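You operate a simulated robot arm through the tools that you are given. There is no shell and no other tool.

The job below is to be done with a simulated robot arm. You get a single attempt, and the scene is never put back.

JOB
Tip the tray's carrot back into the open tub, wipe the tray's rim and restack it.
Fine: the tray is the one in the goods nest; empty it, spill hardly any; wipe it in the nest; it ends square on the tray stack, grip over grip; put the wipe back. What is to be rubbed or washed off counts as gone when no trace of it is left.

Only the result counts: the job must be done as asked and must still hold three seconds after the hand-in. Knocking over, shifting, dropping, spilling or breaking anything else fails it.

ROBOT AND FRAMES
A 6-joint arm with a two-finger gripper, fixed in place. Base frame: the origin is at the foot of the arm, x ahead of it, y to its left, z up. Lengths are in m, angles in degrees, forces in N, time in s.
Its first joint turns from -166.0 to 166.0 degrees. Payload 2.45 kg.
The tool frame sits at the grasp point between the pads (the TCP): z along the fingers, y along the line on which they close. The tips reach 0.02 m beyond it. The gripper opens to 0.14 m. The gripper's body begins 0.168 m behind the TCP.
Orientation is that of the tool frame in the base frame, as a unit quaternion [x, y, z, w]. With the fingers straight down and closing along the base's y, the tool's x points along the base's -x, its y along +y and its z along -z.

CONTROLS
- The arm moves only by the tool jog_arm. Its argument "motion" is a list of rows, each an object (a shift or turn left out is 0, a gripper value left out holds the last) with "claw": the finger opening in m, from 0 to 0.14; "delta_pos": the shift along the tool's x, y, z in units of 20 mm (1.0 is 20 mm), a list of three; "dr": the turn, a rotation vector about the tool's x, y, z in units of 4 degrees (1.0 is 4 degrees), a list of three. In form: [{"claw": claw, "delta_pos": [tx, ty, tz], "dr": [wx, wy, wz]}, ...]. A call has 1 to 20 rows; each row shifts and turns the commanded pose from where the row before left it, along the tool's axes as they then stand. A call with a number of a shift or a turn outside -1 to 1 is refused whole. Rows are played at 5 a second. More than 0.05 m and 8.6 degrees between two rows, or a gripper value outside its range, and nothing of the call is played. A pose out of reach is approached as far as the arm can. The call stops where the force on the tool passes 40 N (or 10 N more than at its start, if that is more) or the arm is blocked; 0.2 s more then pass. Each finger travels about 0.045 m/s and halts on what it meets, pressing with about 34 N; the grip force reading is that of the motor and also rises with nothing between the fingers. The clock runs only during rows and for 0.2 s after the last one: add rows that do not move to give the fingers time. The reply holds the time, the measured pose of the TCP, the force on the tool along the base axes, the opening and the grip force, in the units named above and with some noise, with the torque about the TCP (base axes, N m) and any sound that the robot's microphone picked up.
- Cameras (640 x 400 px; columns grow to the right, rows downward): "scene" is fixed at [0.4006, 0.649, 1.5167]; the picture's right is [-0.44, -0.90, 0.00], its down [-0.81, 0.40, -0.44] and it looks along [0.39, -0.20, -0.90] (base axes); focal length 310 px, centre (320, 200). "wrist" rides on the gripper at [0.078, 0.011, -0.209] in the tool frame; the picture's right is [-0.14, 0.99, 0.00], its down [-0.92, -0.13, -0.37] and it looks along [-0.37, -0.05, 0.93] (tool axes); focal length 280 px, centre (320, 200). There is no depth. A picture from a camera that has moved, and an enlarged one, comes with that camera's place and axes in the base frame and with its lens.
- camera(camera): a new picture of that camera. No time passes.
- zoom(camera, box): a new picture of the part [left, top, right, bottom] of that camera's present view, enlarged. No time passes.
- job_done(): hands the job in; it is judged then, once.

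Nothing tells you positions but the pictures and the camera data. Unless the task says otherwise, let go and move clear before handing in.

The tools are called as a command line: name --argument value ..., lists and objects as JSON in quotes. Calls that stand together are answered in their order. jog_arm: Moves the arm, as the interface text tells. Its arguments: {"type":"object","properties":{"motion":{"type":"array","items":{"type":"object","properties":{"claw":{"type":"number"},"delta_pos":{"type":"array","items":{"type":"number"}},"dr":{"type":"array","items":{"type":"number"}}}}}},"required":["motion"]} The other tools are called the same way: camera (camera) takes a picture; zoom (camera, box) takes an enlarged picture of a part of a camera's view; job_done () hands the job in.

At the start:

```text
time: 0.0
ee_pos: [0.4964, 0.4701, 1.1439]
tool_rot: [0.0, 1.0, -0.001, -0.001]
contact_force: [0.6, -0.4, -0.1]
moment: [-0.01, 0.01, 0.03]
opening: 0.1399
finger_force: 0.0
```

scene: 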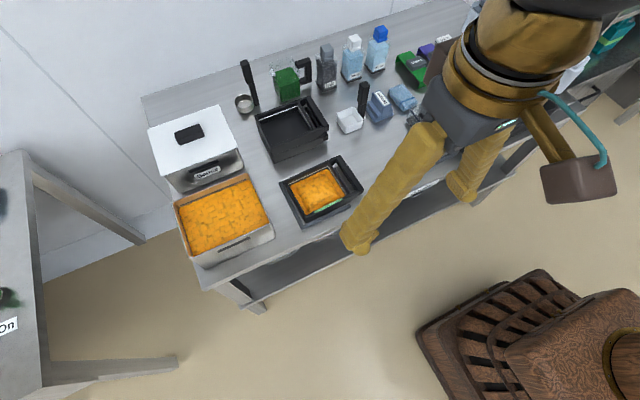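
wrist: 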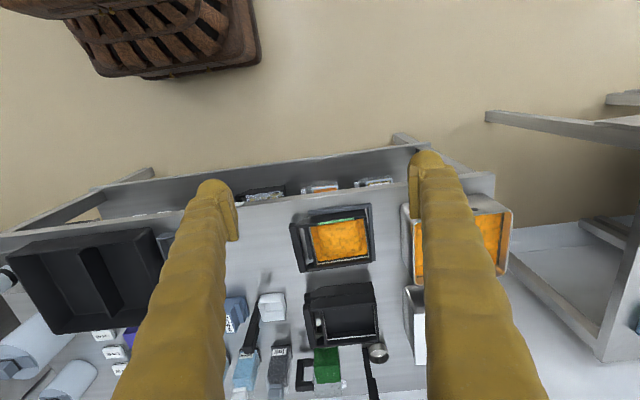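

I see a bench with an open tub of carrot, a lidded tub, a black tray with carrot and a stack of black trays. I'll look closer before moving anything.

zoom --camera "scene" --box '[140, 90, 300, 190]'

zoom --camera "scene" --box '[240, 140, 400, 240]'

zoom --camera "scene" --box '[320, 40, 480, 140]'

zoom --camera "scene" --box '[220, 50, 380, 150]'

zoom --camera "wrist" --box '[220, 180, 540, 380]'

```text
4.00 times, centred on (220, 140) of scene
camera zoom: at [0.4006, 0.649, 1.5167], right [-0.44, -0.9, 0.0], down [-0.81, 0.4, -0.44], along [0.39, -0.2, -0.9], focal length 1238 px, centre (720, 440)
```

zoom: 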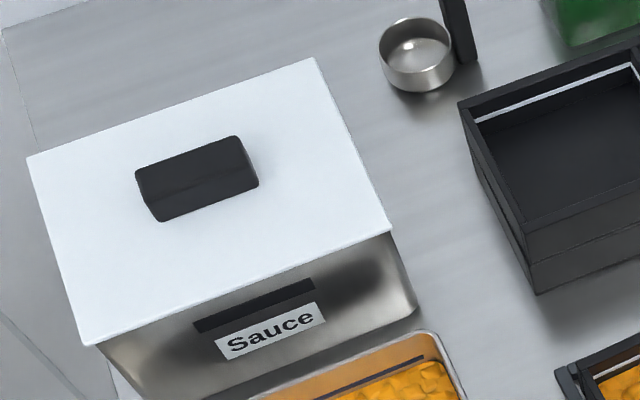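

```text
4.00 times, centred on (320, 190) of scene
camera zoom: at [0.4006, 0.649, 1.5167], right [-0.44, -0.9, 0.0], down [-0.81, 0.4, -0.44], along [0.39, -0.2, -0.9], focal length 1238 px, centre (320, 240)
```

zoom: 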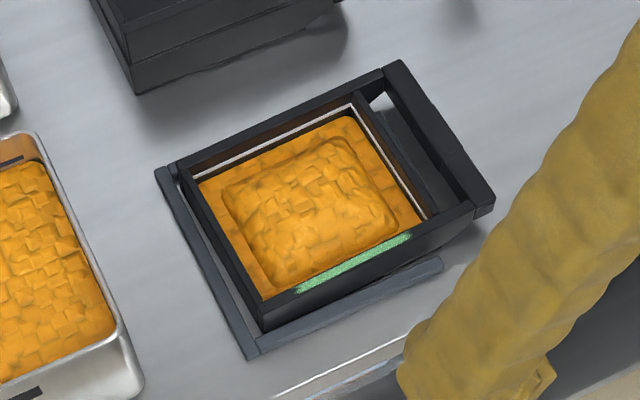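

```text
4.00 times, centred on (400, 90) of scene
camera zoom: at [0.4006, 0.649, 1.5167], right [-0.44, -0.9, 0.0], down [-0.81, 0.4, -0.44], along [0.39, -0.2, -0.9], focal length 1238 px, centre (0, 640)
```

zoom: 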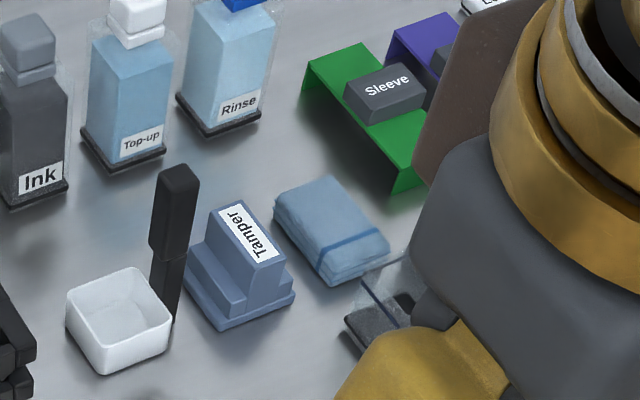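

```text
4.00 times, centred on (300, 100) of scene
camera zoom: at [0.4006, 0.649, 1.5167], right [-0.44, -0.9, 0.0], down [-0.81, 0.4, -0.44], along [0.39, -0.2, -0.9], focal length 1238 px, centre (400, 600)
```

zoom: 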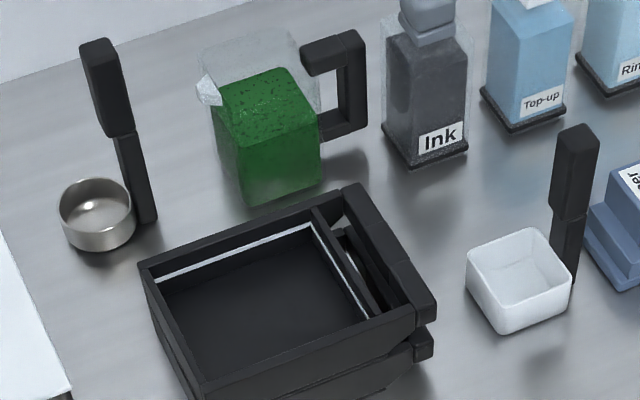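

```text
2.00 times, centred on (380, 280) of wrist
camera zoom: at [0.4183, 0.4821, 1.3528], right [0.14, 0.99, 0.0], down [0.92, -0.13, 0.37], along [0.36, -0.05, -0.93], focal length 561 px, centre (200, 40)
```

zoom: 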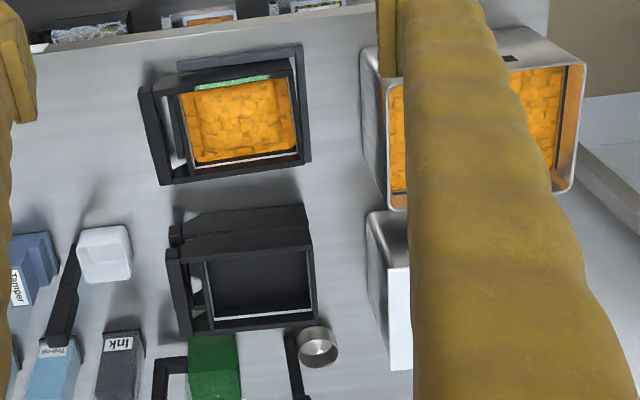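

I'm taking more close-ups of the tubs, the labels and the right side of the bench so I can place objects before planning moves.

zoom --camera "scene" --box '[140, 150, 300, 250]'

zoom --camera "scene" --box '[480, 0, 640, 100]'

zoom --camera "wrist" --box '[0, 200, 320, 400]'

zoom --camera "wrist" --box '[280, 170, 400, 245]'

zoom --camera "scene" --box '[200, 200, 360, 300]'

```text
4.00 times, centred on (220, 200) of scene
camera zoom: at [0.4006, 0.649, 1.5167], right [-0.44, -0.9, 0.0], down [-0.81, 0.4, -0.44], along [0.39, -0.2, -0.9], focal length 1238 px, centre (720, 200)
```

zoom: 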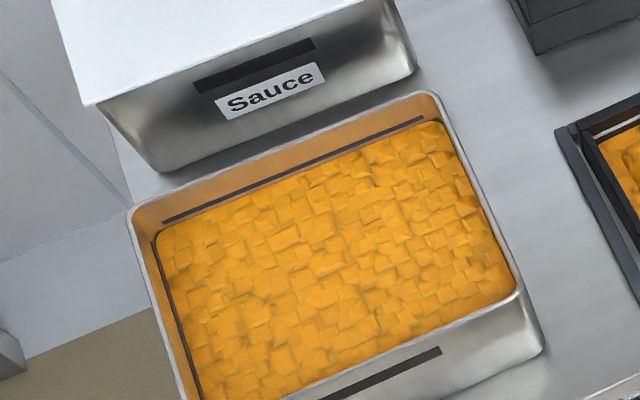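

```text
4.00 times, centred on (560, 50) of scene
camera zoom: at [0.4006, 0.649, 1.5167], right [-0.44, -0.9, 0.0], down [-0.81, 0.4, -0.44], along [0.39, -0.2, -0.9], focal length 1238 px, centre (-640, 800)
```

zoom: 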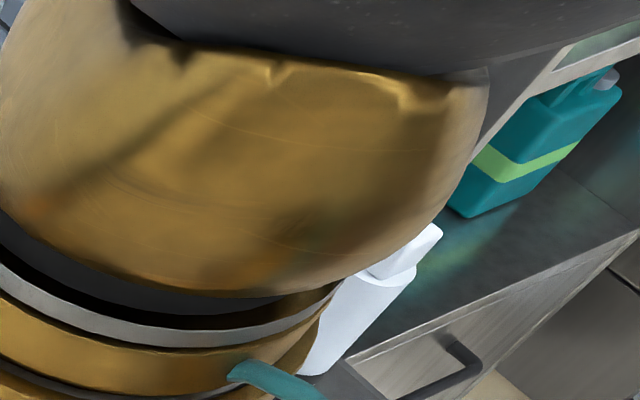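

```text
2.00 times, centred on (160, 300) of wrist
camera zoom: at [0.4183, 0.4821, 1.3528], right [0.14, 0.99, 0.0], down [0.92, -0.13, 0.37], along [0.36, -0.05, -0.93], focal length 561 px, centre (640, 0)
```

zoom: 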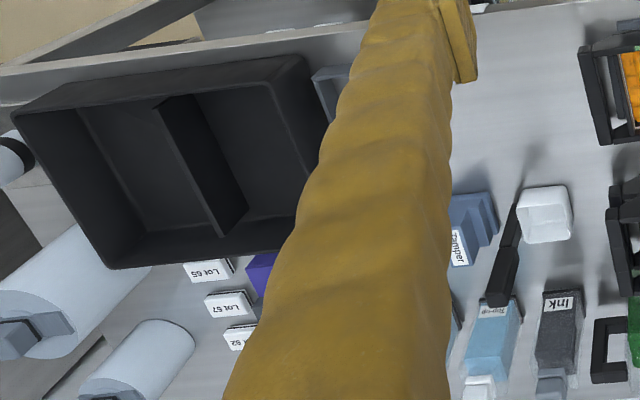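

```text
5.33 times, centred on (340, 208) of wrist
camera zoom: at [0.4183, 0.4821, 1.3528], right [0.14, 0.99, 0.0], down [0.92, -0.13, 0.37], along [0.36, -0.05, -0.93], focal length 1495 px, centre (213, 160)
```

zoom: 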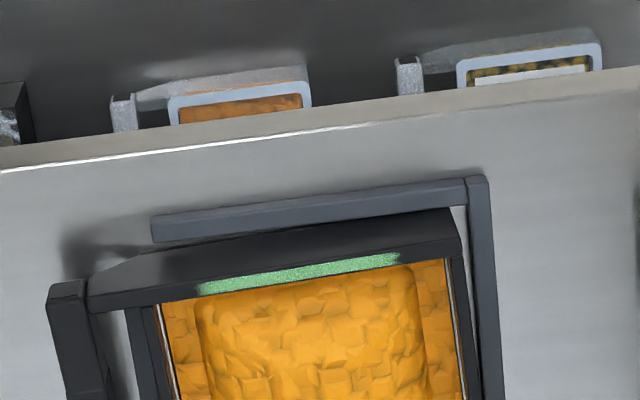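

```text
4.00 times, centred on (280, 250) of scene
camera zoom: at [0.4006, 0.649, 1.5167], right [-0.44, -0.9, 0.0], down [-0.81, 0.4, -0.44], along [0.39, -0.2, -0.9], focal length 1238 px, centre (480, 0)
```

zoom: 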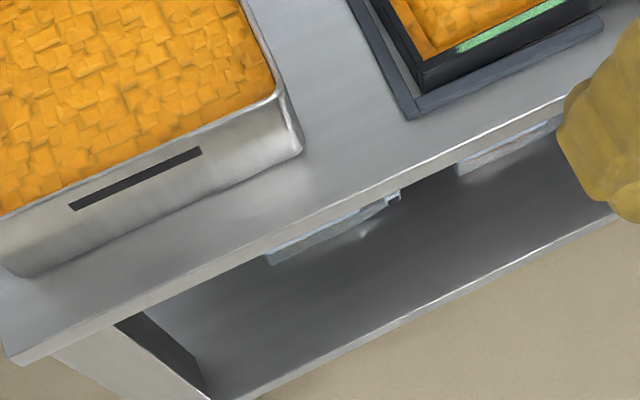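

Next I'm moving the hand sideways at its current height, well above everything, to see the wipe and the right half of the bench.

jog_arm --motion '[{"delta_pos": [0, -1, 0]}, {"delta_pos": [0, -1, 0]}, {"delta_pos": [0, -1, 0]}, {"delta_pos": [0, -1, 0]}, {"delta_pos": [0, -1, 0]}, {"delta_pos": [0, -1, 0]}, {"delta_pos": [0, -1, 0]}, {"delta_pos": [0, -1, 0]}, {"delta_pos": [0, -1, 0]}, {"delta_pos": [0, -1, 0]}]'

camera --camera "scene"

camera --camera "wrist"

```text
time: 2.2
ee_pos: [0.4976, 0.2706, 1.1421]
tool_rot: [-0.001, 1.0, -0.001, 0.0]
contact_force: [-0.7, -0.1, -0.5]
moment: [0.0, -0.01, 0.03]
opening: 0.1394
finger_force: 0.0
```

```text
taken
```

scene: 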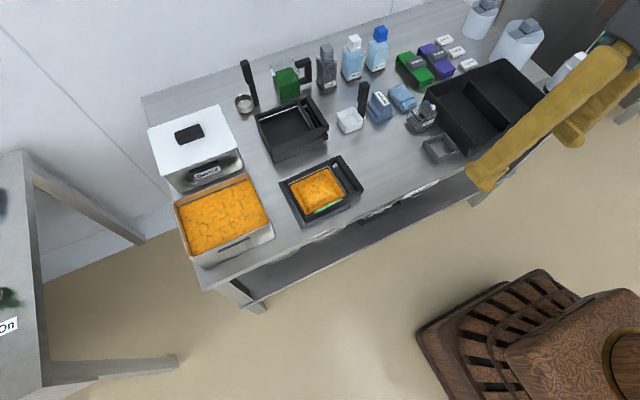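

```text
taken
camera wrist: at [0.4194, 0.2831, 1.3523], right [0.14, 0.99, 0.0], down [0.92, -0.13, 0.37], along [0.36, -0.05, -0.93], focal length 280 px, centre (320, 200)
```

wrist: 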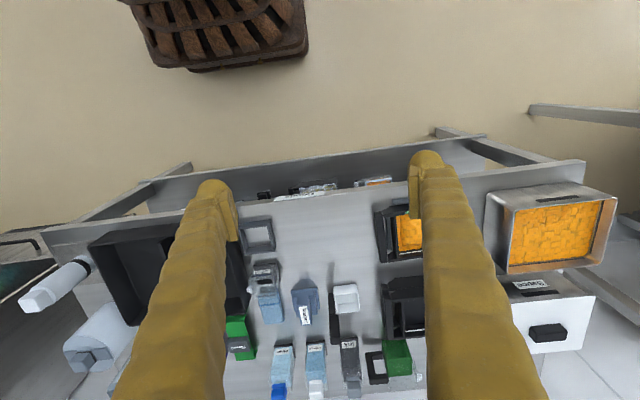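

The wipe (folded blue cloth) and the rest of the bench are now clear in the scene view. I'm zooming in to measure.

zoom --camera "scene" --box '[340, 60, 500, 160]'

zoom --camera "wrist" --box '[220, 200, 440, 337]'

zoom --camera "scene" --box '[370, 70, 450, 120]'

zoom --camera "scene" --box '[265, 145, 375, 235]'

zoom --camera "scene" --box '[240, 85, 340, 165]'

```text
4.00 times, centred on (420, 110) of scene
camera zoom: at [0.4006, 0.649, 1.5167], right [-0.44, -0.9, 0.0], down [-0.81, 0.4, -0.44], along [0.39, -0.2, -0.9], focal length 1238 px, centre (-80, 560)
```

zoom: 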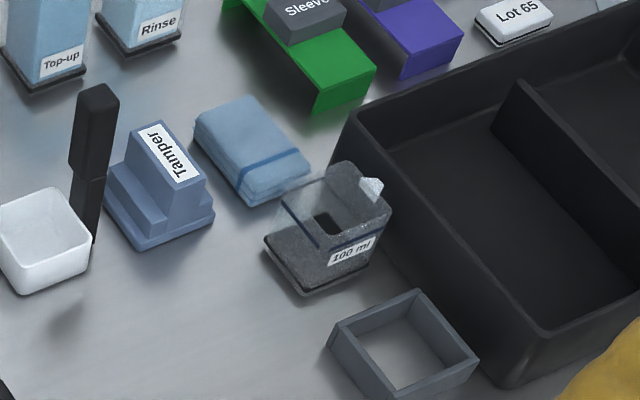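

```text
2.91 times, centred on (330, 268) of wrist
camera zoom: at [0.4194, 0.2831, 1.3523], right [0.14, 0.99, 0.0], down [0.92, -0.13, 0.37], along [0.36, -0.05, -0.93], focal length 816 px, centre (291, 1)
```

zoom: 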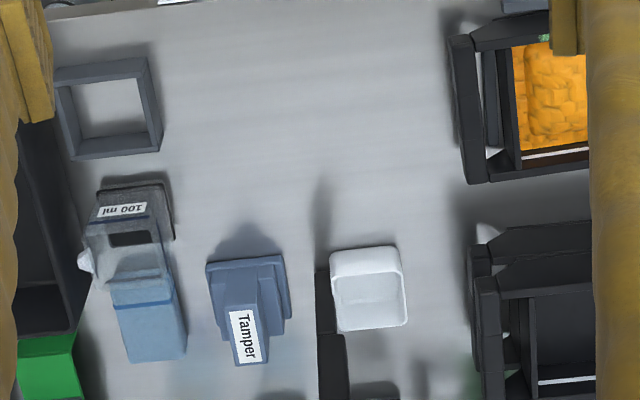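

```text
8.00 times, centred on (410, 95) of scene
camera zoom: at [0.4006, 0.649, 1.5167], right [-0.44, -0.9, 0.0], down [-0.81, 0.4, -0.44], along [0.39, -0.2, -0.9], focal length 2476 px, centre (-400, 1040)
```

zoom: 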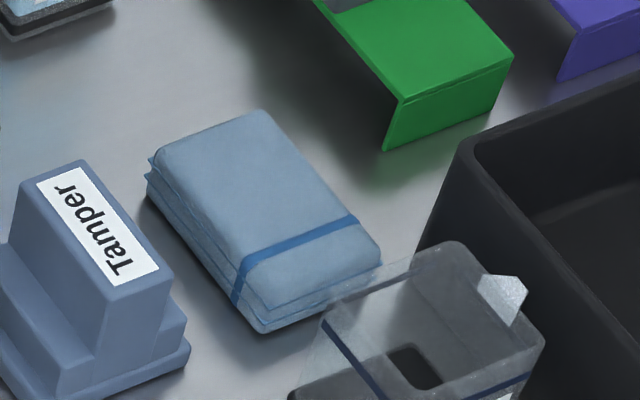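

```text
4.44 times, centred on (320, 190) of scene
camera zoom: at [0.4006, 0.649, 1.5167], right [-0.44, -0.9, 0.0], down [-0.81, 0.4, -0.44], along [0.39, -0.2, -0.9], focal length 1375 px, centre (320, 244)
```

zoom: 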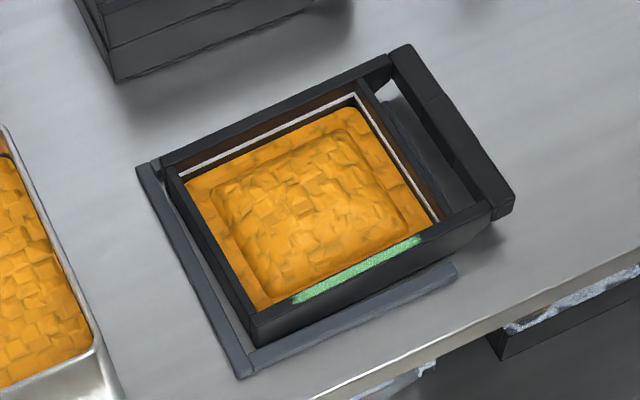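

```text
5.00 times, centred on (290, 125) of scene
camera zoom: at [0.4006, 0.649, 1.5167], right [-0.44, -0.9, 0.0], down [-0.81, 0.4, -0.44], along [0.39, -0.2, -0.9], focal length 1547 px, centre (470, 575)
```

zoom: 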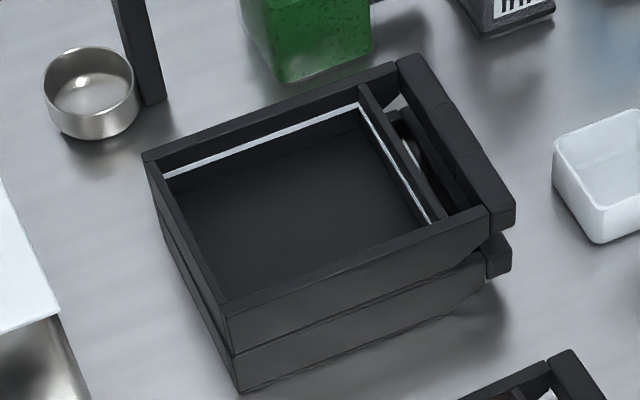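

The bench top looks to be near z≈0.735. The nest tray's rim is near z≈0.78, at about x 0.70–0.82 and y 0.375–0.55, with its grip bar at the −y end. The open tub's rim is near z≈0.85 at y≈0.635–0.825. I'll hover over the nest tray for a closer measurement.

jog_arm --motion '[{"delta_pos": [-1, 1, 0]}, {"delta_pos": [-1, 1, 0]}, {"delta_pos": [-1, 1, 1]}, {"delta_pos": [-1, 1, 1]}, {"delta_pos": [-1, 1, 1]}, {"delta_pos": [-1, 1, 1]}, {"delta_pos": [-1, 1, 1]}, {"delta_pos": [-1, 1, 1]}, {"delta_pos": [-1, 1, 1]}, {"delta_pos": [-1, 1, 1]}]'

camera --camera "wrist"

camera --camera "scene"

```text
time: 4.4
ee_pos: [0.6967, 0.4689, 0.9827]
tool_rot: [-0.001, 1.0, 0.001, 0.0]
contact_force: [-0.3, -0.4, 0.0]
moment: [0.0, 0.01, 0.01]
opening: 0.14
finger_force: 0.1
```

```text
taken
camera wrist: at [0.6188, 0.482, 1.1921], right [0.14, 0.99, 0.0], down [0.92, -0.13, 0.37], along [0.36, -0.05, -0.93], focal length 280 px, centre (320, 200)
```

wrist: 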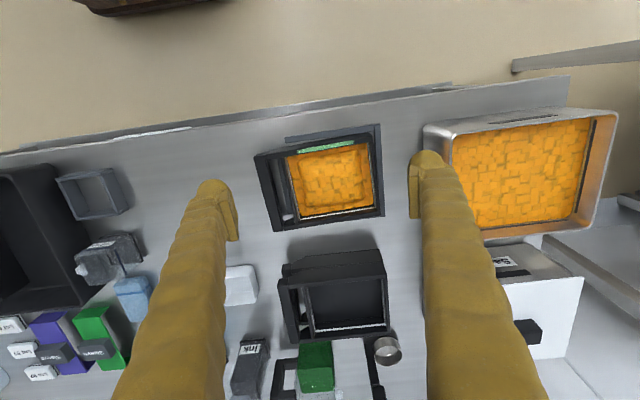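

```text
taken
```

scene: 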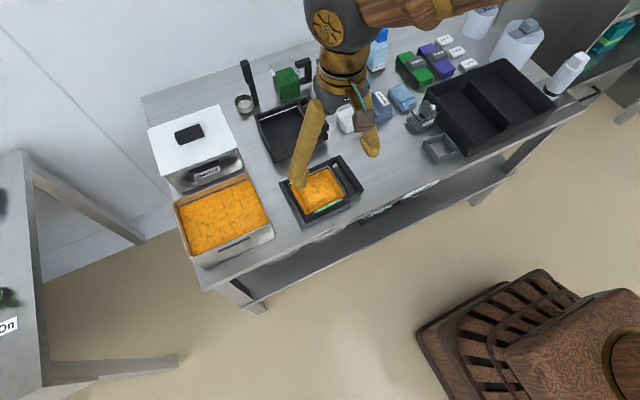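

zoom --camera "wrist" --box '[230, 115, 410, 228]'

zoom --camera "wrist" --box '[250, 230, 420, 336]'

zoom --camera "wrist" --box '[400, 90, 640, 240]'

zoom --camera "wrist" --box '[0, 130, 280, 305]'

```text
3.54 times, centred on (320, 172) of wrist
camera zoom: at [0.6188, 0.482, 1.1921], right [0.14, 0.99, 0.0], down [0.92, -0.13, 0.37], along [0.36, -0.05, -0.93], focal length 992 px, centre (320, 301)
```

zoom: 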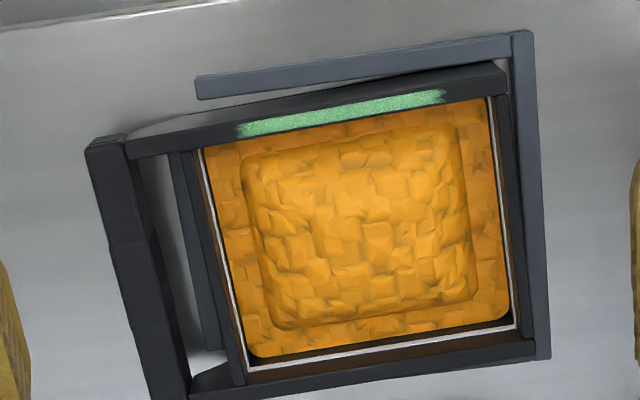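

```text
3.76 times, centred on (335, 283) of wrist
camera zoom: at [0.6188, 0.482, 1.1921], right [0.14, 0.99, 0.0], down [0.92, -0.13, 0.37], along [0.36, -0.05, -0.93], focal length 1056 px, centre (264, -112)
```

zoom: 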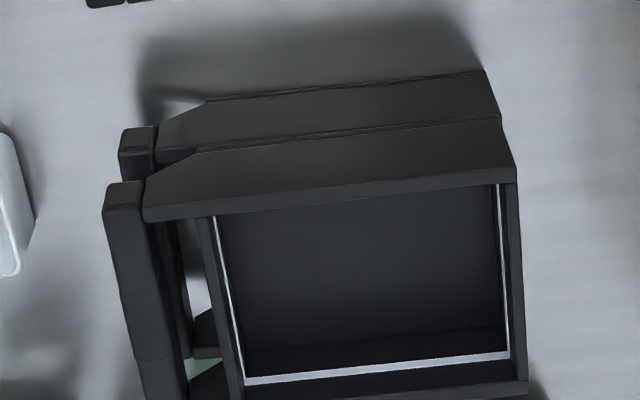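

```text
2.67 times, centred on (520, 165) of wrist
camera zoom: at [0.6188, 0.482, 1.1921], right [0.14, 0.99, 0.0], down [0.92, -0.13, 0.37], along [0.36, -0.05, -0.93], focal length 748 px, centre (-213, 293)
```

zoom: 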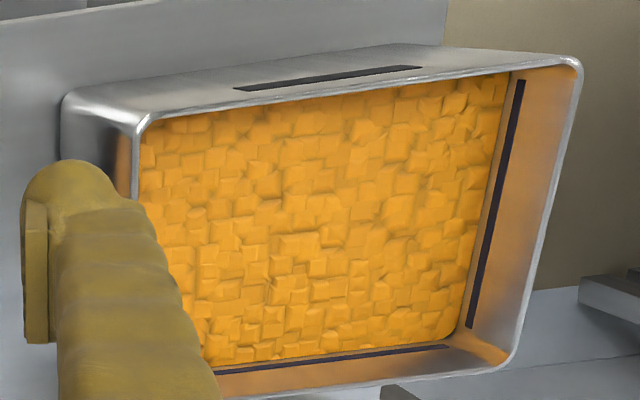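

```text
2.29 times, centred on (140, 218) of wrist
camera zoom: at [0.6188, 0.482, 1.1921], right [0.14, 0.99, 0.0], down [0.92, -0.13, 0.37], along [0.36, -0.05, -0.93], focal length 641 px, centre (731, 160)
```

zoom: 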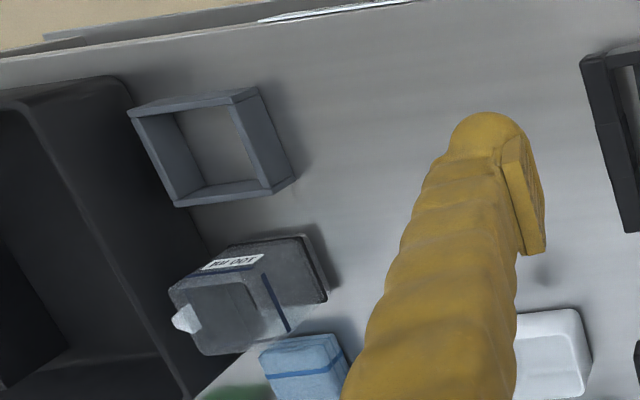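

The tub is axis-aligned at x≈0.695–0.847, y≈0.633–0.826. The nest tray is nearly square to the base axes, and the stack stands behind it at x≈0.909–1.03. Next I'll hover near the wipe to measure it.

jog_arm --motion '[{"delta_pos": [-0.4, -1, 0]}, {"delta_pos": [-0.4, -1, 0]}, {"delta_pos": [-0.4, -1, 0]}, {"delta_pos": [-0.4, -1, 0]}, {"delta_pos": [-0.4, -1, 0]}, {"delta_pos": [-0.4, -1, 0]}, {"delta_pos": [-0.4, -1, 0]}, {"delta_pos": [-0.4, -1, 0]}, {"delta_pos": [-0.4, -1, 0]}, {"delta_pos": [-0.4, -1, 0]}, {"delta_pos": [-0.4, -1, 0]}, {"delta_pos": [-0.4, -1, 0]}, {"delta_pos": [-0.4, -1, 0]}, {"delta_pos": [-0.4, -1, 0]}, {"delta_pos": [-0.4, -1, 0]}, {"delta_pos": [-0.4, -1, 0]}, {"delta_pos": [-0.4, -1, 0]}, {"delta_pos": [-0.4, -1, 0]}, {"delta_pos": [-0.4, -1, 0]}]'

camera --camera "wrist"

camera --camera "scene"

```text
time: 8.4
ee_pos: [0.8491, 0.0898, 0.9833]
tool_rot: [-0.001, 1.0, -0.001, -0.001]
contact_force: [-0.4, -0.1, -0.2]
moment: [0.01, 0.0, 0.01]
opening: 0.1398
finger_force: 0.1
```

```text
taken
camera wrist: at [0.7707, 0.1023, 1.1917], right [0.14, 0.99, 0.0], down [0.92, -0.13, 0.37], along [0.36, -0.05, -0.93], focal length 280 px, centre (320, 200)
```

wrist: 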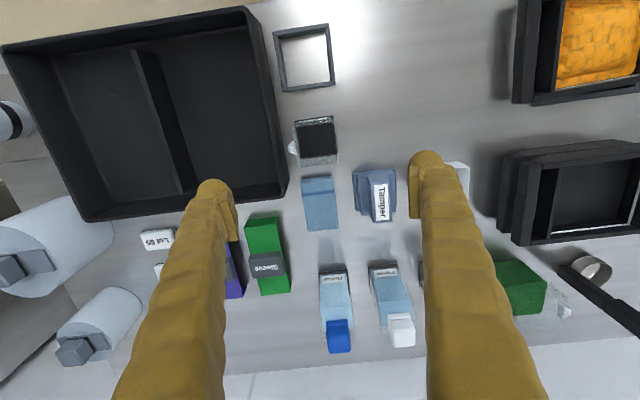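

```text
taken
```

scene: 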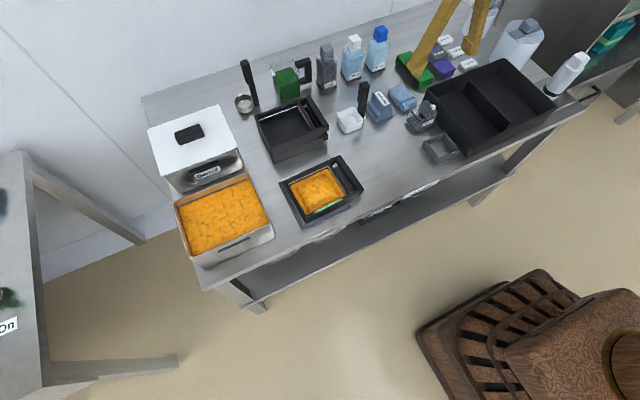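

zoom --camera "wrist" --box '[270, 100, 420, 250]'

zoom --camera "wrist" --box '[285, 160, 405, 235]'

zoom --camera "wrist" --box '[480, 0, 640, 100]'

zoom --camera "wrist" --box '[480, 130, 640, 260]'

```text
2.67 times, centred on (345, 175) of wrist
camera zoom: at [0.7707, 0.1023, 1.1917], right [0.14, 0.99, 0.0], down [0.92, -0.13, 0.37], along [0.36, -0.05, -0.93], focal length 748 px, centre (253, 267)
```

zoom: 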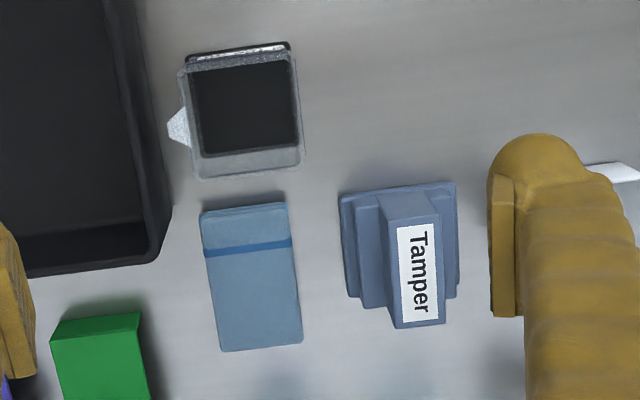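

```text
5.33 times, centred on (345, 198) of wrist
camera zoom: at [0.7707, 0.1023, 1.1917], right [0.14, 0.99, 0.0], down [0.92, -0.13, 0.37], along [0.36, -0.05, -0.93], focal length 1495 px, centre (187, 213)
```

zoom: 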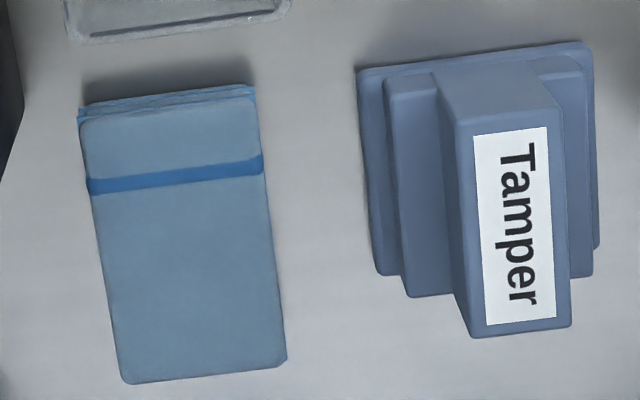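

```text
4.00 times, centred on (560, 50) of wrist
camera zoom: at [0.7707, 0.1023, 1.1917], right [0.14, 0.99, 0.0], down [0.92, -0.13, 0.37], along [0.36, -0.05, -0.93], focal length 1122 px, centre (-640, 800)
```

zoom: 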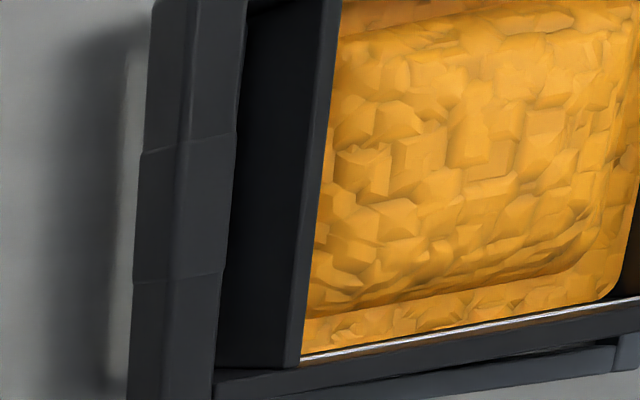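

```text
3.08 times, centred on (560, 195) of wrist
camera zoom: at [0.7707, 0.1023, 1.1917], right [0.14, 0.99, 0.0], down [0.92, -0.13, 0.37], along [0.36, -0.05, -0.93], focal length 863 px, centre (-418, 215)
```

zoom: 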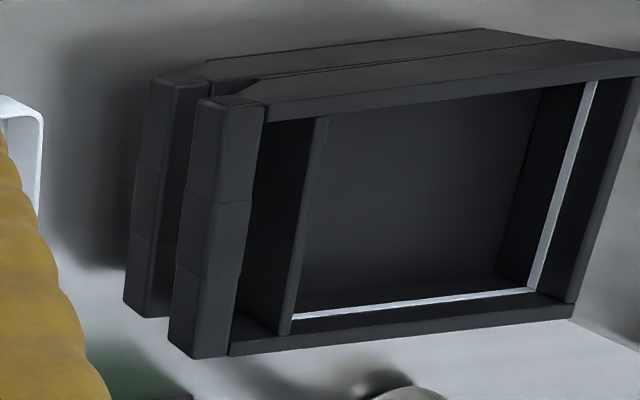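

The wipe measures about x 0.906–0.998, y 0.05–0.105, with its top near z≈0.76, and there is roughly 28 mm to the tamper. Before picking anything up, I'm backing off and tilting the empty hand to look at the tray from the side. This also tests the tilt the pour will need.

jog_arm --motion '[{"delta_pos": [1, 1, 0]}, {"delta_pos": [1, 1, 0]}, {"delta_pos": [1, 1, 0]}, {"delta_pos": [1, 1, 0]}, {"delta_pos": [1, 1, 0]}, {"delta_pos": [1, 1, 0]}, {"delta_pos": [1, 1, 0]}, {"delta_pos": [1, 1, 0]}, {"delta_pos": [1, 1, 0]}, {"delta_pos": [1, 1, 0]}, {"delta_pos": [1, 1, 0]}, {"delta_pos": [1, 1, 0]}, {"delta_pos": [1, 1, 0]}, {"delta_pos": [1, 1, 0]}, {"delta_pos": [1, 1, 0]}, {"delta_pos": [1, 1, 0]}, {"delta_pos": [1, 1, 0]}, {"delta_pos": [1, 1, 0]}]'

jog_arm --motion '[{"dr": [0, -1, 0]}, {"dr": [0, -1, 0]}, {"dr": [0, -1, 0]}, {"dr": [0, -1, 0]}, {"dr": [0, -1, 0]}, {"dr": [0, -1, 0]}, {"dr": [0, -1, 0]}, {"dr": [0, -1, 0]}, {"dr": [0, -1, 0]}, {"dr": [0, -1, 0]}, {"dr": [0, -1, 0]}, {"dr": [0, -1, 0]}, {"dr": [0, -1, 0]}]'

camera --camera "wrist"

camera --camera "scene"

```text
time: 12.2
ee_pos: [0.4886, 0.4495, 0.9839]
tool_rot: [-0.001, 1.0, 0.0, -0.001]
contact_force: [0.5, -0.1, -0.3]
moment: [0.02, -0.01, -0.02]
opening: 0.1397
finger_force: 0.1
```

```text
time: 15.2
ee_pos: [0.5033, 0.4327, 0.9631]
tool_rot: [0.008, 0.902, -0.023, 0.431]
contact_force: [-0.2, 0.1, -0.3]
moment: [-0.01, -0.05, 0.01]
opening: 0.1401
finger_force: 0.0
stopped in row 13: the arm was blocked; the commanded pose is now the measured one
```

```text
taken
camera wrist: at [0.2918, 0.455, 1.0326], right [0.12, 0.99, 0.07], down [0.29, -0.11, 0.95], along [0.95, -0.09, -0.3], focal length 280 px, centre (320, 200)
```

wrist: 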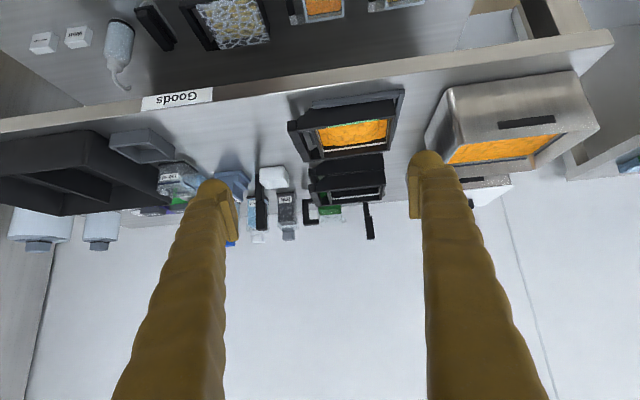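

```text
taken
```

scene: 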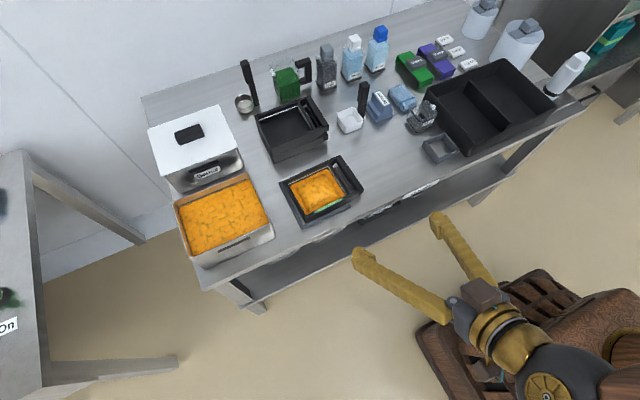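

zoom --camera "wrist" --box '[270, 80, 420, 174]'

zoom --camera "wrist" --box '[420, 60, 620, 185]'

zoom --camera "scene" --box '[270, 145, 370, 230]'

```text
4.26 times, centred on (345, 127) of wrist
camera zoom: at [0.2918, 0.455, 1.0326], right [0.12, 0.99, 0.07], down [0.29, -0.11, 0.95], along [0.95, -0.09, -0.3], focal length 1193 px, centre (214, 511)
```

zoom: 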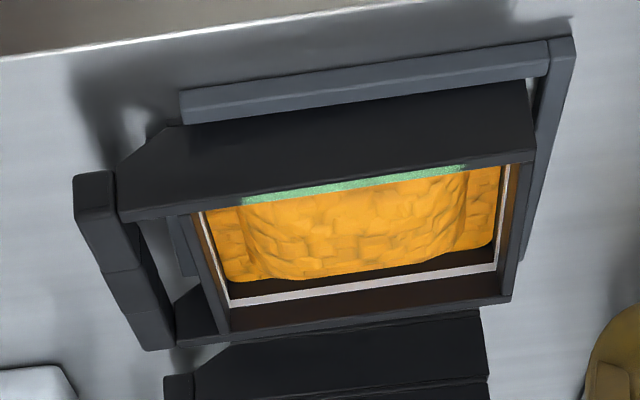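

```text
3.20 times, centred on (520, 122) of wrist
camera zoom: at [0.2918, 0.455, 1.0326], right [0.12, 0.99, 0.07], down [0.29, -0.11, 0.95], along [0.95, -0.09, -0.3], focal length 897 px, centre (-320, 448)
```

zoom: 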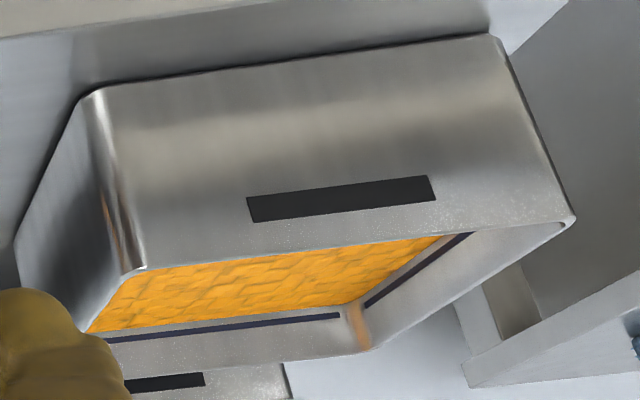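

```text
4.71 times, centred on (320, 188) of scene
camera zoom: at [0.4006, 0.649, 1.5167], right [-0.44, -0.9, 0.0], down [-0.81, 0.4, -0.44], along [0.39, -0.2, -0.9], focal length 1456 px, centre (320, 259)
```

zoom: 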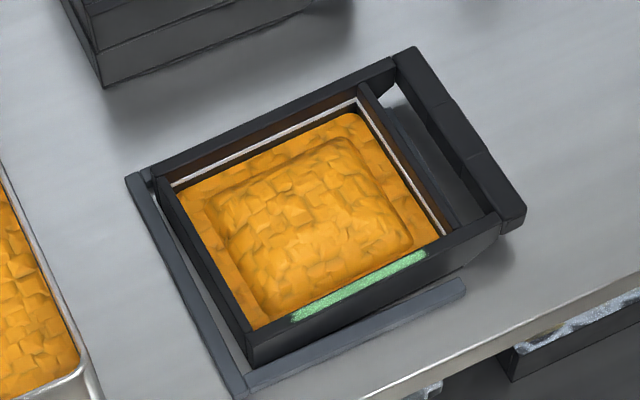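

The mound of carrot sits below the rim, around the white fill line, so a wipe at rim height won't touch it. The hand got blocked only because it was too close to the base. I'll move out above the tub, well clear, and rehearse the pouring tilt empty-handed.

jog_arm --motion '[{"delta_pos": [-0.946, 0.85, 0.736]}, {"delta_pos": [-0.946, 0.85, 0.736]}, {"delta_pos": [-0.946, 0.85, 0.736]}, {"delta_pos": [-0.946, 0.85, 0.736]}, {"delta_pos": [-0.946, 0.85, 0.736], "dr": [-0.69, 0, 0.08]}, {"delta_pos": [-0.946, 0.85, 0.736]}, {"delta_pos": [-0.946, 0.85, 0.736]}, {"delta_pos": [-0.946, 0.85, 0.736]}, {"delta_pos": [-0.946, 0.85, 0.736]}, {"delta_pos": [-0.946, 0.85, 0.736]}, {"delta_pos": [-0.946, 0.85, 0.736]}]'

```text
time: 17.6
ee_pos: [0.7604, 0.6209, 1.0239]
tool_rot: [-0.003, 0.902, 0.005, 0.432]
contact_force: [-0.4, -0.3, 0.0]
moment: [-0.02, 0.02, -0.01]
opening: 0.1401
finger_force: 0.2
```

jog_arm --motion '[{"dr": [0, -1, 0]}, {"dr": [0, -1, 0]}, {"dr": [0, -1, 0]}, {"dr": [0, -1, 0]}, {"dr": [0, -1, 0]}, {"dr": [0, -1, 0]}, {"dr": [0, -1, 0]}, {"dr": [0, -1, 0]}, {"dr": [0, -1, 0]}, {"dr": [0, -1, 0]}, {"dr": [0, -1, 0]}, {"dr": [0, -1, 0]}]'

camera --camera "scene"

```text
time: 20.2
ee_pos: [0.7595, 0.6212, 1.0229]
tool_rot: [0.0, 0.648, 0.004, 0.762]
contact_force: [-0.5, -0.3, -0.3]
moment: [-0.01, 0.05, -0.01]
opening: 0.1398
finger_force: 0.1
```

```text
taken
```

scene: 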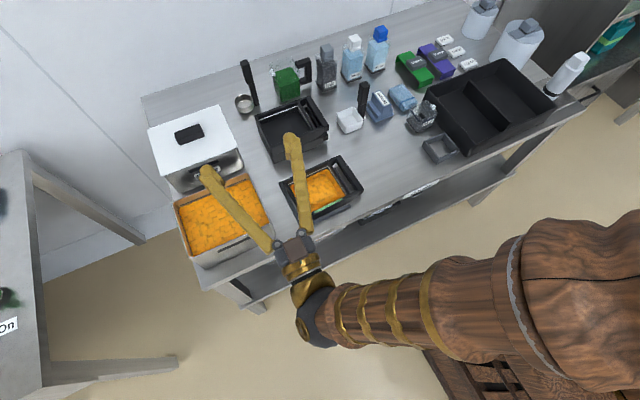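

The 99° tilt works. I'll rehearse up to about 131° while rising, so the camera under the hand stays clear of the tub.

jog_arm --motion '[{"delta_pos": [-0.617, 0, 0.098], "dr": [0, -1, 0]}, {"delta_pos": [-0.609, 0, 0.141], "dr": [0, -1, 0]}, {"delta_pos": [-0.598, 0, 0.183], "dr": [0, -1, 0]}, {"delta_pos": [-0.583, 0, 0.224], "dr": [0, -1, 0]}, {"delta_pos": [-0.566, 0, 0.264], "dr": [0, -1, 0]}, {"delta_pos": [-0.547, 0, 0.303], "dr": [0, -1, 0]}, {"delta_pos": [-0.524, 0, 0.34], "dr": [0, -1, 0]}, {"delta_pos": [-0.499, 0, 0.376], "dr": [0, -1, 0]}]'

camera --camera "scene"

```text
time: 22.0
ee_pos: [0.7581, 0.6221, 1.121]
tool_rot: [0.0, 0.413, 0.004, 0.911]
contact_force: [0.2, -0.1, -0.4]
moment: [-0.01, 0.0, 0.01]
opening: 0.1402
finger_force: 0.1
```

```text
taken
```

scene: 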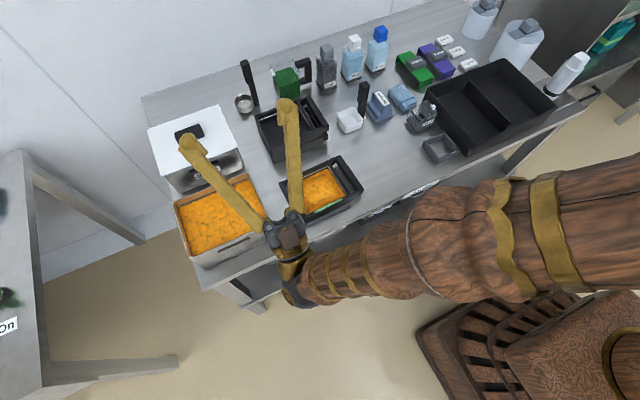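

The full pour tilt is reachable. Now I'm rotating back upright at this spot to check that the level, tool-down pose over the tub is also reachable.

jog_arm --motion '[{"dr": [0, 1, 0]}, {"dr": [0, 1, 0]}, {"dr": [0, 1, 0]}, {"dr": [0, 1, 0]}, {"dr": [0, 1, 0]}, {"dr": [0, 1, 0]}, {"dr": [0, 1, 0]}, {"dr": [0, 1, 0]}, {"dr": [0, 1, 0]}, {"dr": [0, 1, 0]}, {"dr": [0, 1, 0]}, {"dr": [0, 1, 0]}, {"dr": [0, 1, 0]}, {"dr": [0, 1, 0]}, {"dr": [0, 1, 0]}, {"dr": [0, 1, 0]}, {"dr": [0, 1, 0]}, {"dr": [0, 1, 0]}, {"dr": [0, 1, 0]}, {"dr": [0, 1, 0]}]'

jog_arm --motion '[{"dr": [0, 1, 0]}, {"dr": [0, 1, 0]}, {"dr": [0, 1, 0]}, {"dr": [0, 1, 0]}, {"dr": [0, 1, 0]}, {"dr": [0, 1, 0]}, {"dr": [0, 1, 0]}, {"dr": [0, 1, 0]}, {"dr": [0, 1, 0]}, {"dr": [0, 1, 0]}, {"dr": [0, 1, 0]}, {"dr": [0, 1, 0]}]'

```text
time: 26.2
ee_pos: [0.7586, 0.6203, 1.1234]
tool_rot: [-0.002, 0.903, 0.003, 0.431]
contact_force: [0.0, 0.3, 0.5]
moment: [0.04, -0.02, -0.04]
opening: 0.1401
finger_force: 0.1
```

```text
time: 28.8
ee_pos: [0.7581, 0.6202, 1.1229]
tool_rot: [-0.003, 1.0, 0.003, 0.028]
contact_force: [0.9, 1.0, 0.6]
moment: [0.01, -0.02, 0.02]
opening: 0.1402
finger_force: 0.1
```

jog_arm --motion '[{"dr": [0, 0.8, 0]}, {"delta_pos": [0, 0, 1]}, {"delta_pos": [0, 0, 1]}, {"delta_pos": [0, 0, 1]}, {"delta_pos": [0, 0, 1]}, {"delta_pos": [0, 0, 1]}, {"delta_pos": [0, 0, 1]}]'

zoom --camera "wrist" --box '[220, 60, 460, 210]'

camera --camera "wrist"

```text
time: 30.4
ee_pos: [0.7571, 0.6202, 1.0029]
tool_rot: [-0.003, 1.0, 0.003, 0.0]
contact_force: [0.4, 0.1, 1.0]
moment: [-0.01, 0.01, -0.01]
opening: 0.1399
finger_force: 0.1
```

```text
2.67 times, centred on (340, 135) of wrist
camera zoom: at [0.6783, 0.6308, 1.2118], right [0.13, 0.99, 0.0], down [0.92, -0.12, 0.37], along [0.37, -0.04, -0.93], focal length 748 px, centre (267, 373)
```

zoom: 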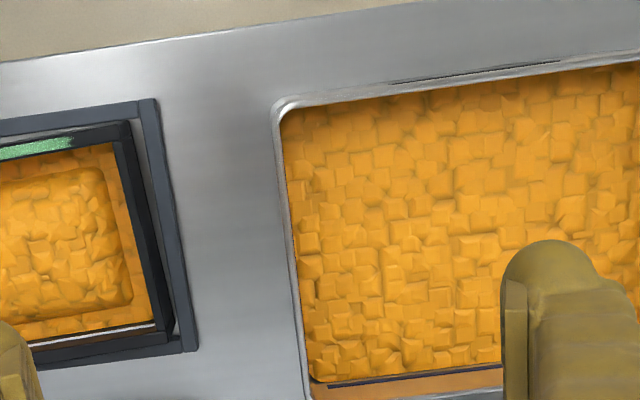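

```text
taken
camera wrist: at [0.6783, 0.6308, 1.2118], right [0.13, 0.99, 0.0], down [0.92, -0.12, 0.37], along [0.37, -0.04, -0.93], focal length 280 px, centre (320, 200)
```

wrist: 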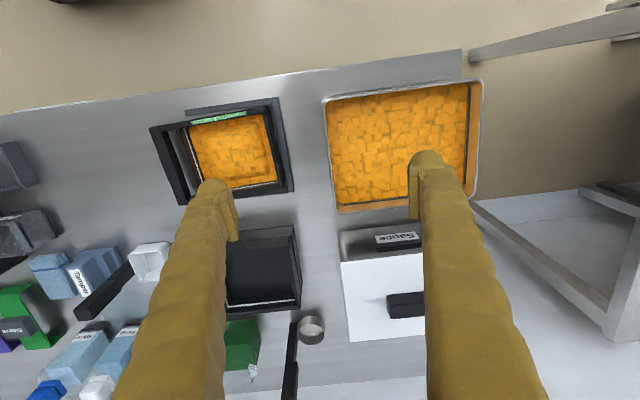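

Tool-down over the tub is reachable. Before using tight gaps, I'm checking the true finger shape.

zoom --camera "wrist" --box '[380, 130, 500, 230]'

zoom --camera "scene" --box '[180, 80, 340, 200]'

```text
4.00 times, centred on (440, 180) of wrist
camera zoom: at [0.6783, 0.6308, 1.2118], right [0.13, 0.99, 0.0], down [0.92, -0.12, 0.37], along [0.37, -0.04, -0.93], focal length 1122 px, centre (-160, 280)
```

zoom: 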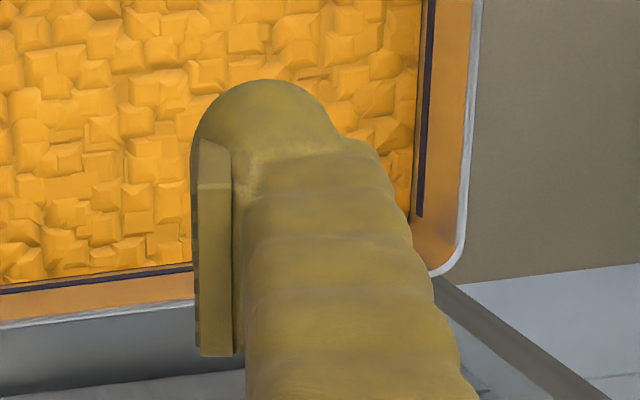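

```text
3.33 times, centred on (260, 140) of scene
camera zoom: at [0.4006, 0.649, 1.5167], right [-0.44, -0.9, 0.0], down [-0.81, 0.4, -0.44], along [0.39, -0.2, -0.9], focal length 1032 px, centre (520, 400)
```

zoom: 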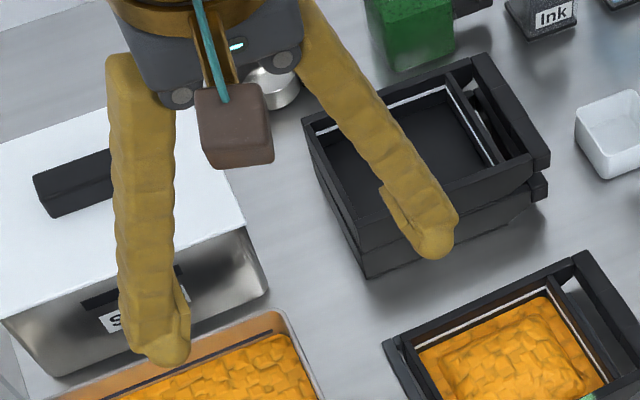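

The visible finger is chunky, but the stated collision size is 36×14 mm. I'll go to the wipe at a safe height, narrow the fingers, and recheck the clearance from close above.

jog_arm --motion '[{"delta_pos": [0, -1, 0], "claw": 0.1}, {"delta_pos": [0, -1, 0]}, {"delta_pos": [0, -1, 0]}, {"delta_pos": [0, -1, 0]}, {"delta_pos": [0, -1, 0]}, {"delta_pos": [0, -1, 0]}, {"delta_pos": [0, -1, 0]}, {"delta_pos": [0, -1, 0]}, {"delta_pos": [0, -1, 0]}, {"delta_pos": [0, -1, 0]}, {"delta_pos": [0, -1, 0]}, {"delta_pos": [0, -1, 0]}, {"delta_pos": [0, -1, 0]}, {"delta_pos": [0, -1, 0]}, {"delta_pos": [0, -1, 0]}, {"delta_pos": [0, -1, 0]}, {"delta_pos": [0, -1, 0]}, {"delta_pos": [0, -1, 0]}, {"delta_pos": [0, -1, 0]}, {"delta_pos": [0, -1, 0]}]'

jog_arm --motion '[{"delta_pos": [-1, -1, 0]}, {"delta_pos": [-1, -1, 0]}, {"delta_pos": [-1, -1, 0]}, {"delta_pos": [-1, -1, 0]}, {"delta_pos": [-1, -1, 0]}, {"delta_pos": [-1, -1, 0]}, {"delta_pos": [-1, -1, 0]}, {"delta_pos": [-1, -0.2, 0]}, {"delta_pos": [-1, 0, 0]}]'

camera --camera "wrist"

camera --camera "scene"

```text
time: 34.6
ee_pos: [0.7606, 0.2232, 1.0018]
tool_rot: [-0.003, 1.0, 0.002, 0.001]
contact_force: [0.5, -0.1, 0.6]
moment: [0.02, 0.0, 0.02]
opening: 0.1001
finger_force: 0.1
```

```text
time: 36.6
ee_pos: [0.9422, 0.0797, 1.0001]
tool_rot: [-0.003, 1.0, 0.002, 0.0]
contact_force: [0.0, 0.4, -0.5]
moment: [-0.01, 0.0, -0.03]
opening: 0.1002
finger_force: 0.1
```

```text
taken
camera wrist: at [0.8643, 0.0892, 1.209], right [0.13, 0.99, 0.0], down [0.92, -0.12, 0.37], along [0.37, -0.04, -0.93], focal length 280 px, centre (320, 200)
```

wrist: 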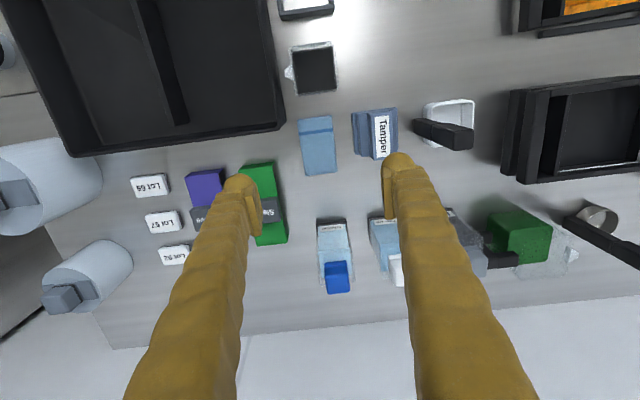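

```text
taken
```

scene: 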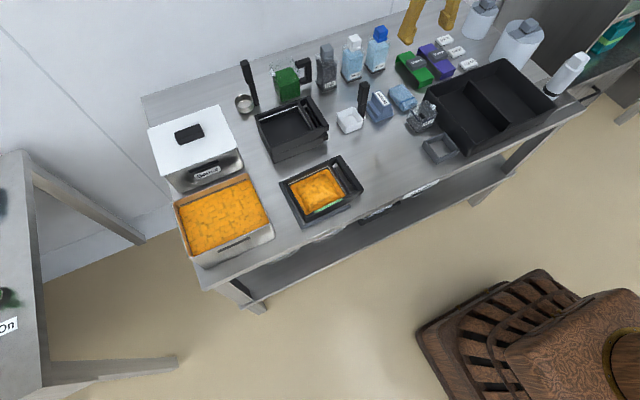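

zoom --camera "wrist" --box '[280, 95, 410, 195]'

```text
4.00 times, centred on (345, 145) of wrist
camera zoom: at [0.8643, 0.0892, 1.209], right [0.13, 0.99, 0.0], down [0.92, -0.12, 0.37], along [0.37, -0.04, -0.93], focal length 1122 px, centre (220, 420)
```

zoom: 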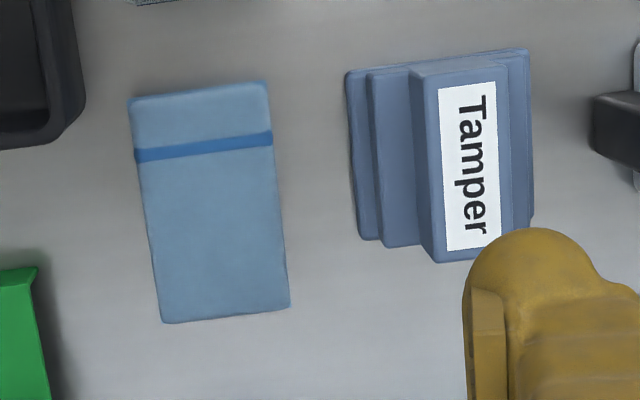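

The cloth is centred near (0.951, 0.077), with about 33 mm to the tamper. I'm closing to 66 mm and descending partway before the final look.

jog_arm --motion '[{"delta_pos": [-0.45, -0.15, 0], "claw": 0.066, "dr": [0.05, 0, 0.08]}, {"delta_pos": [0, 0, 1]}, {"delta_pos": [0, 0, 1]}, {"delta_pos": [0, 0, 1]}, {"delta_pos": [0, 0, 1]}, {"delta_pos": [0, 0, 1]}, {"delta_pos": [0, 0, 1]}, {"delta_pos": [0, 0, 1]}, {"delta_pos": [0, 0, 1]}, {"delta_pos": [0, 0, 1]}, {"delta_pos": [0, 0, 0]}]'

camera --camera "wrist"

zoom --camera "scene" --box '[350, 50, 450, 130]'

```text
time: 39.0
ee_pos: [0.952, 0.0771, 0.8191]
tool_rot: [-0.001, 1.0, 0.0, 0.0]
contact_force: [0.3, -0.4, -0.3]
moment: [-0.02, -0.03, 0.0]
opening: 0.0659
finger_force: 0.0
```

```text
taken
camera wrist: at [0.8739, 0.089, 1.0296], right [0.14, 0.99, 0.0], down [0.92, -0.13, 0.37], along [0.36, -0.05, -0.93], focal length 280 px, centre (320, 200)
```

wrist: 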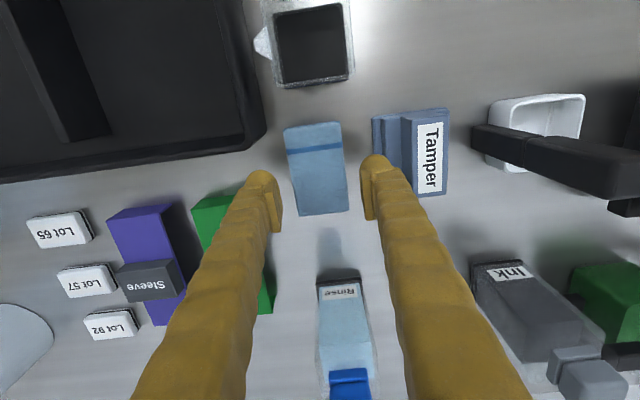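

```text
5.00 times, centred on (400, 90) of scene
camera zoom: at [0.4006, 0.649, 1.5167], right [-0.44, -0.9, 0.0], down [-0.81, 0.4, -0.44], along [0.39, -0.2, -0.9], focal length 1547 px, centre (-80, 750)
```

zoom: 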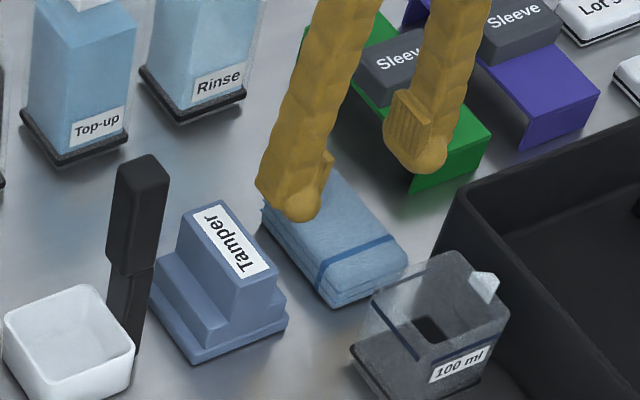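

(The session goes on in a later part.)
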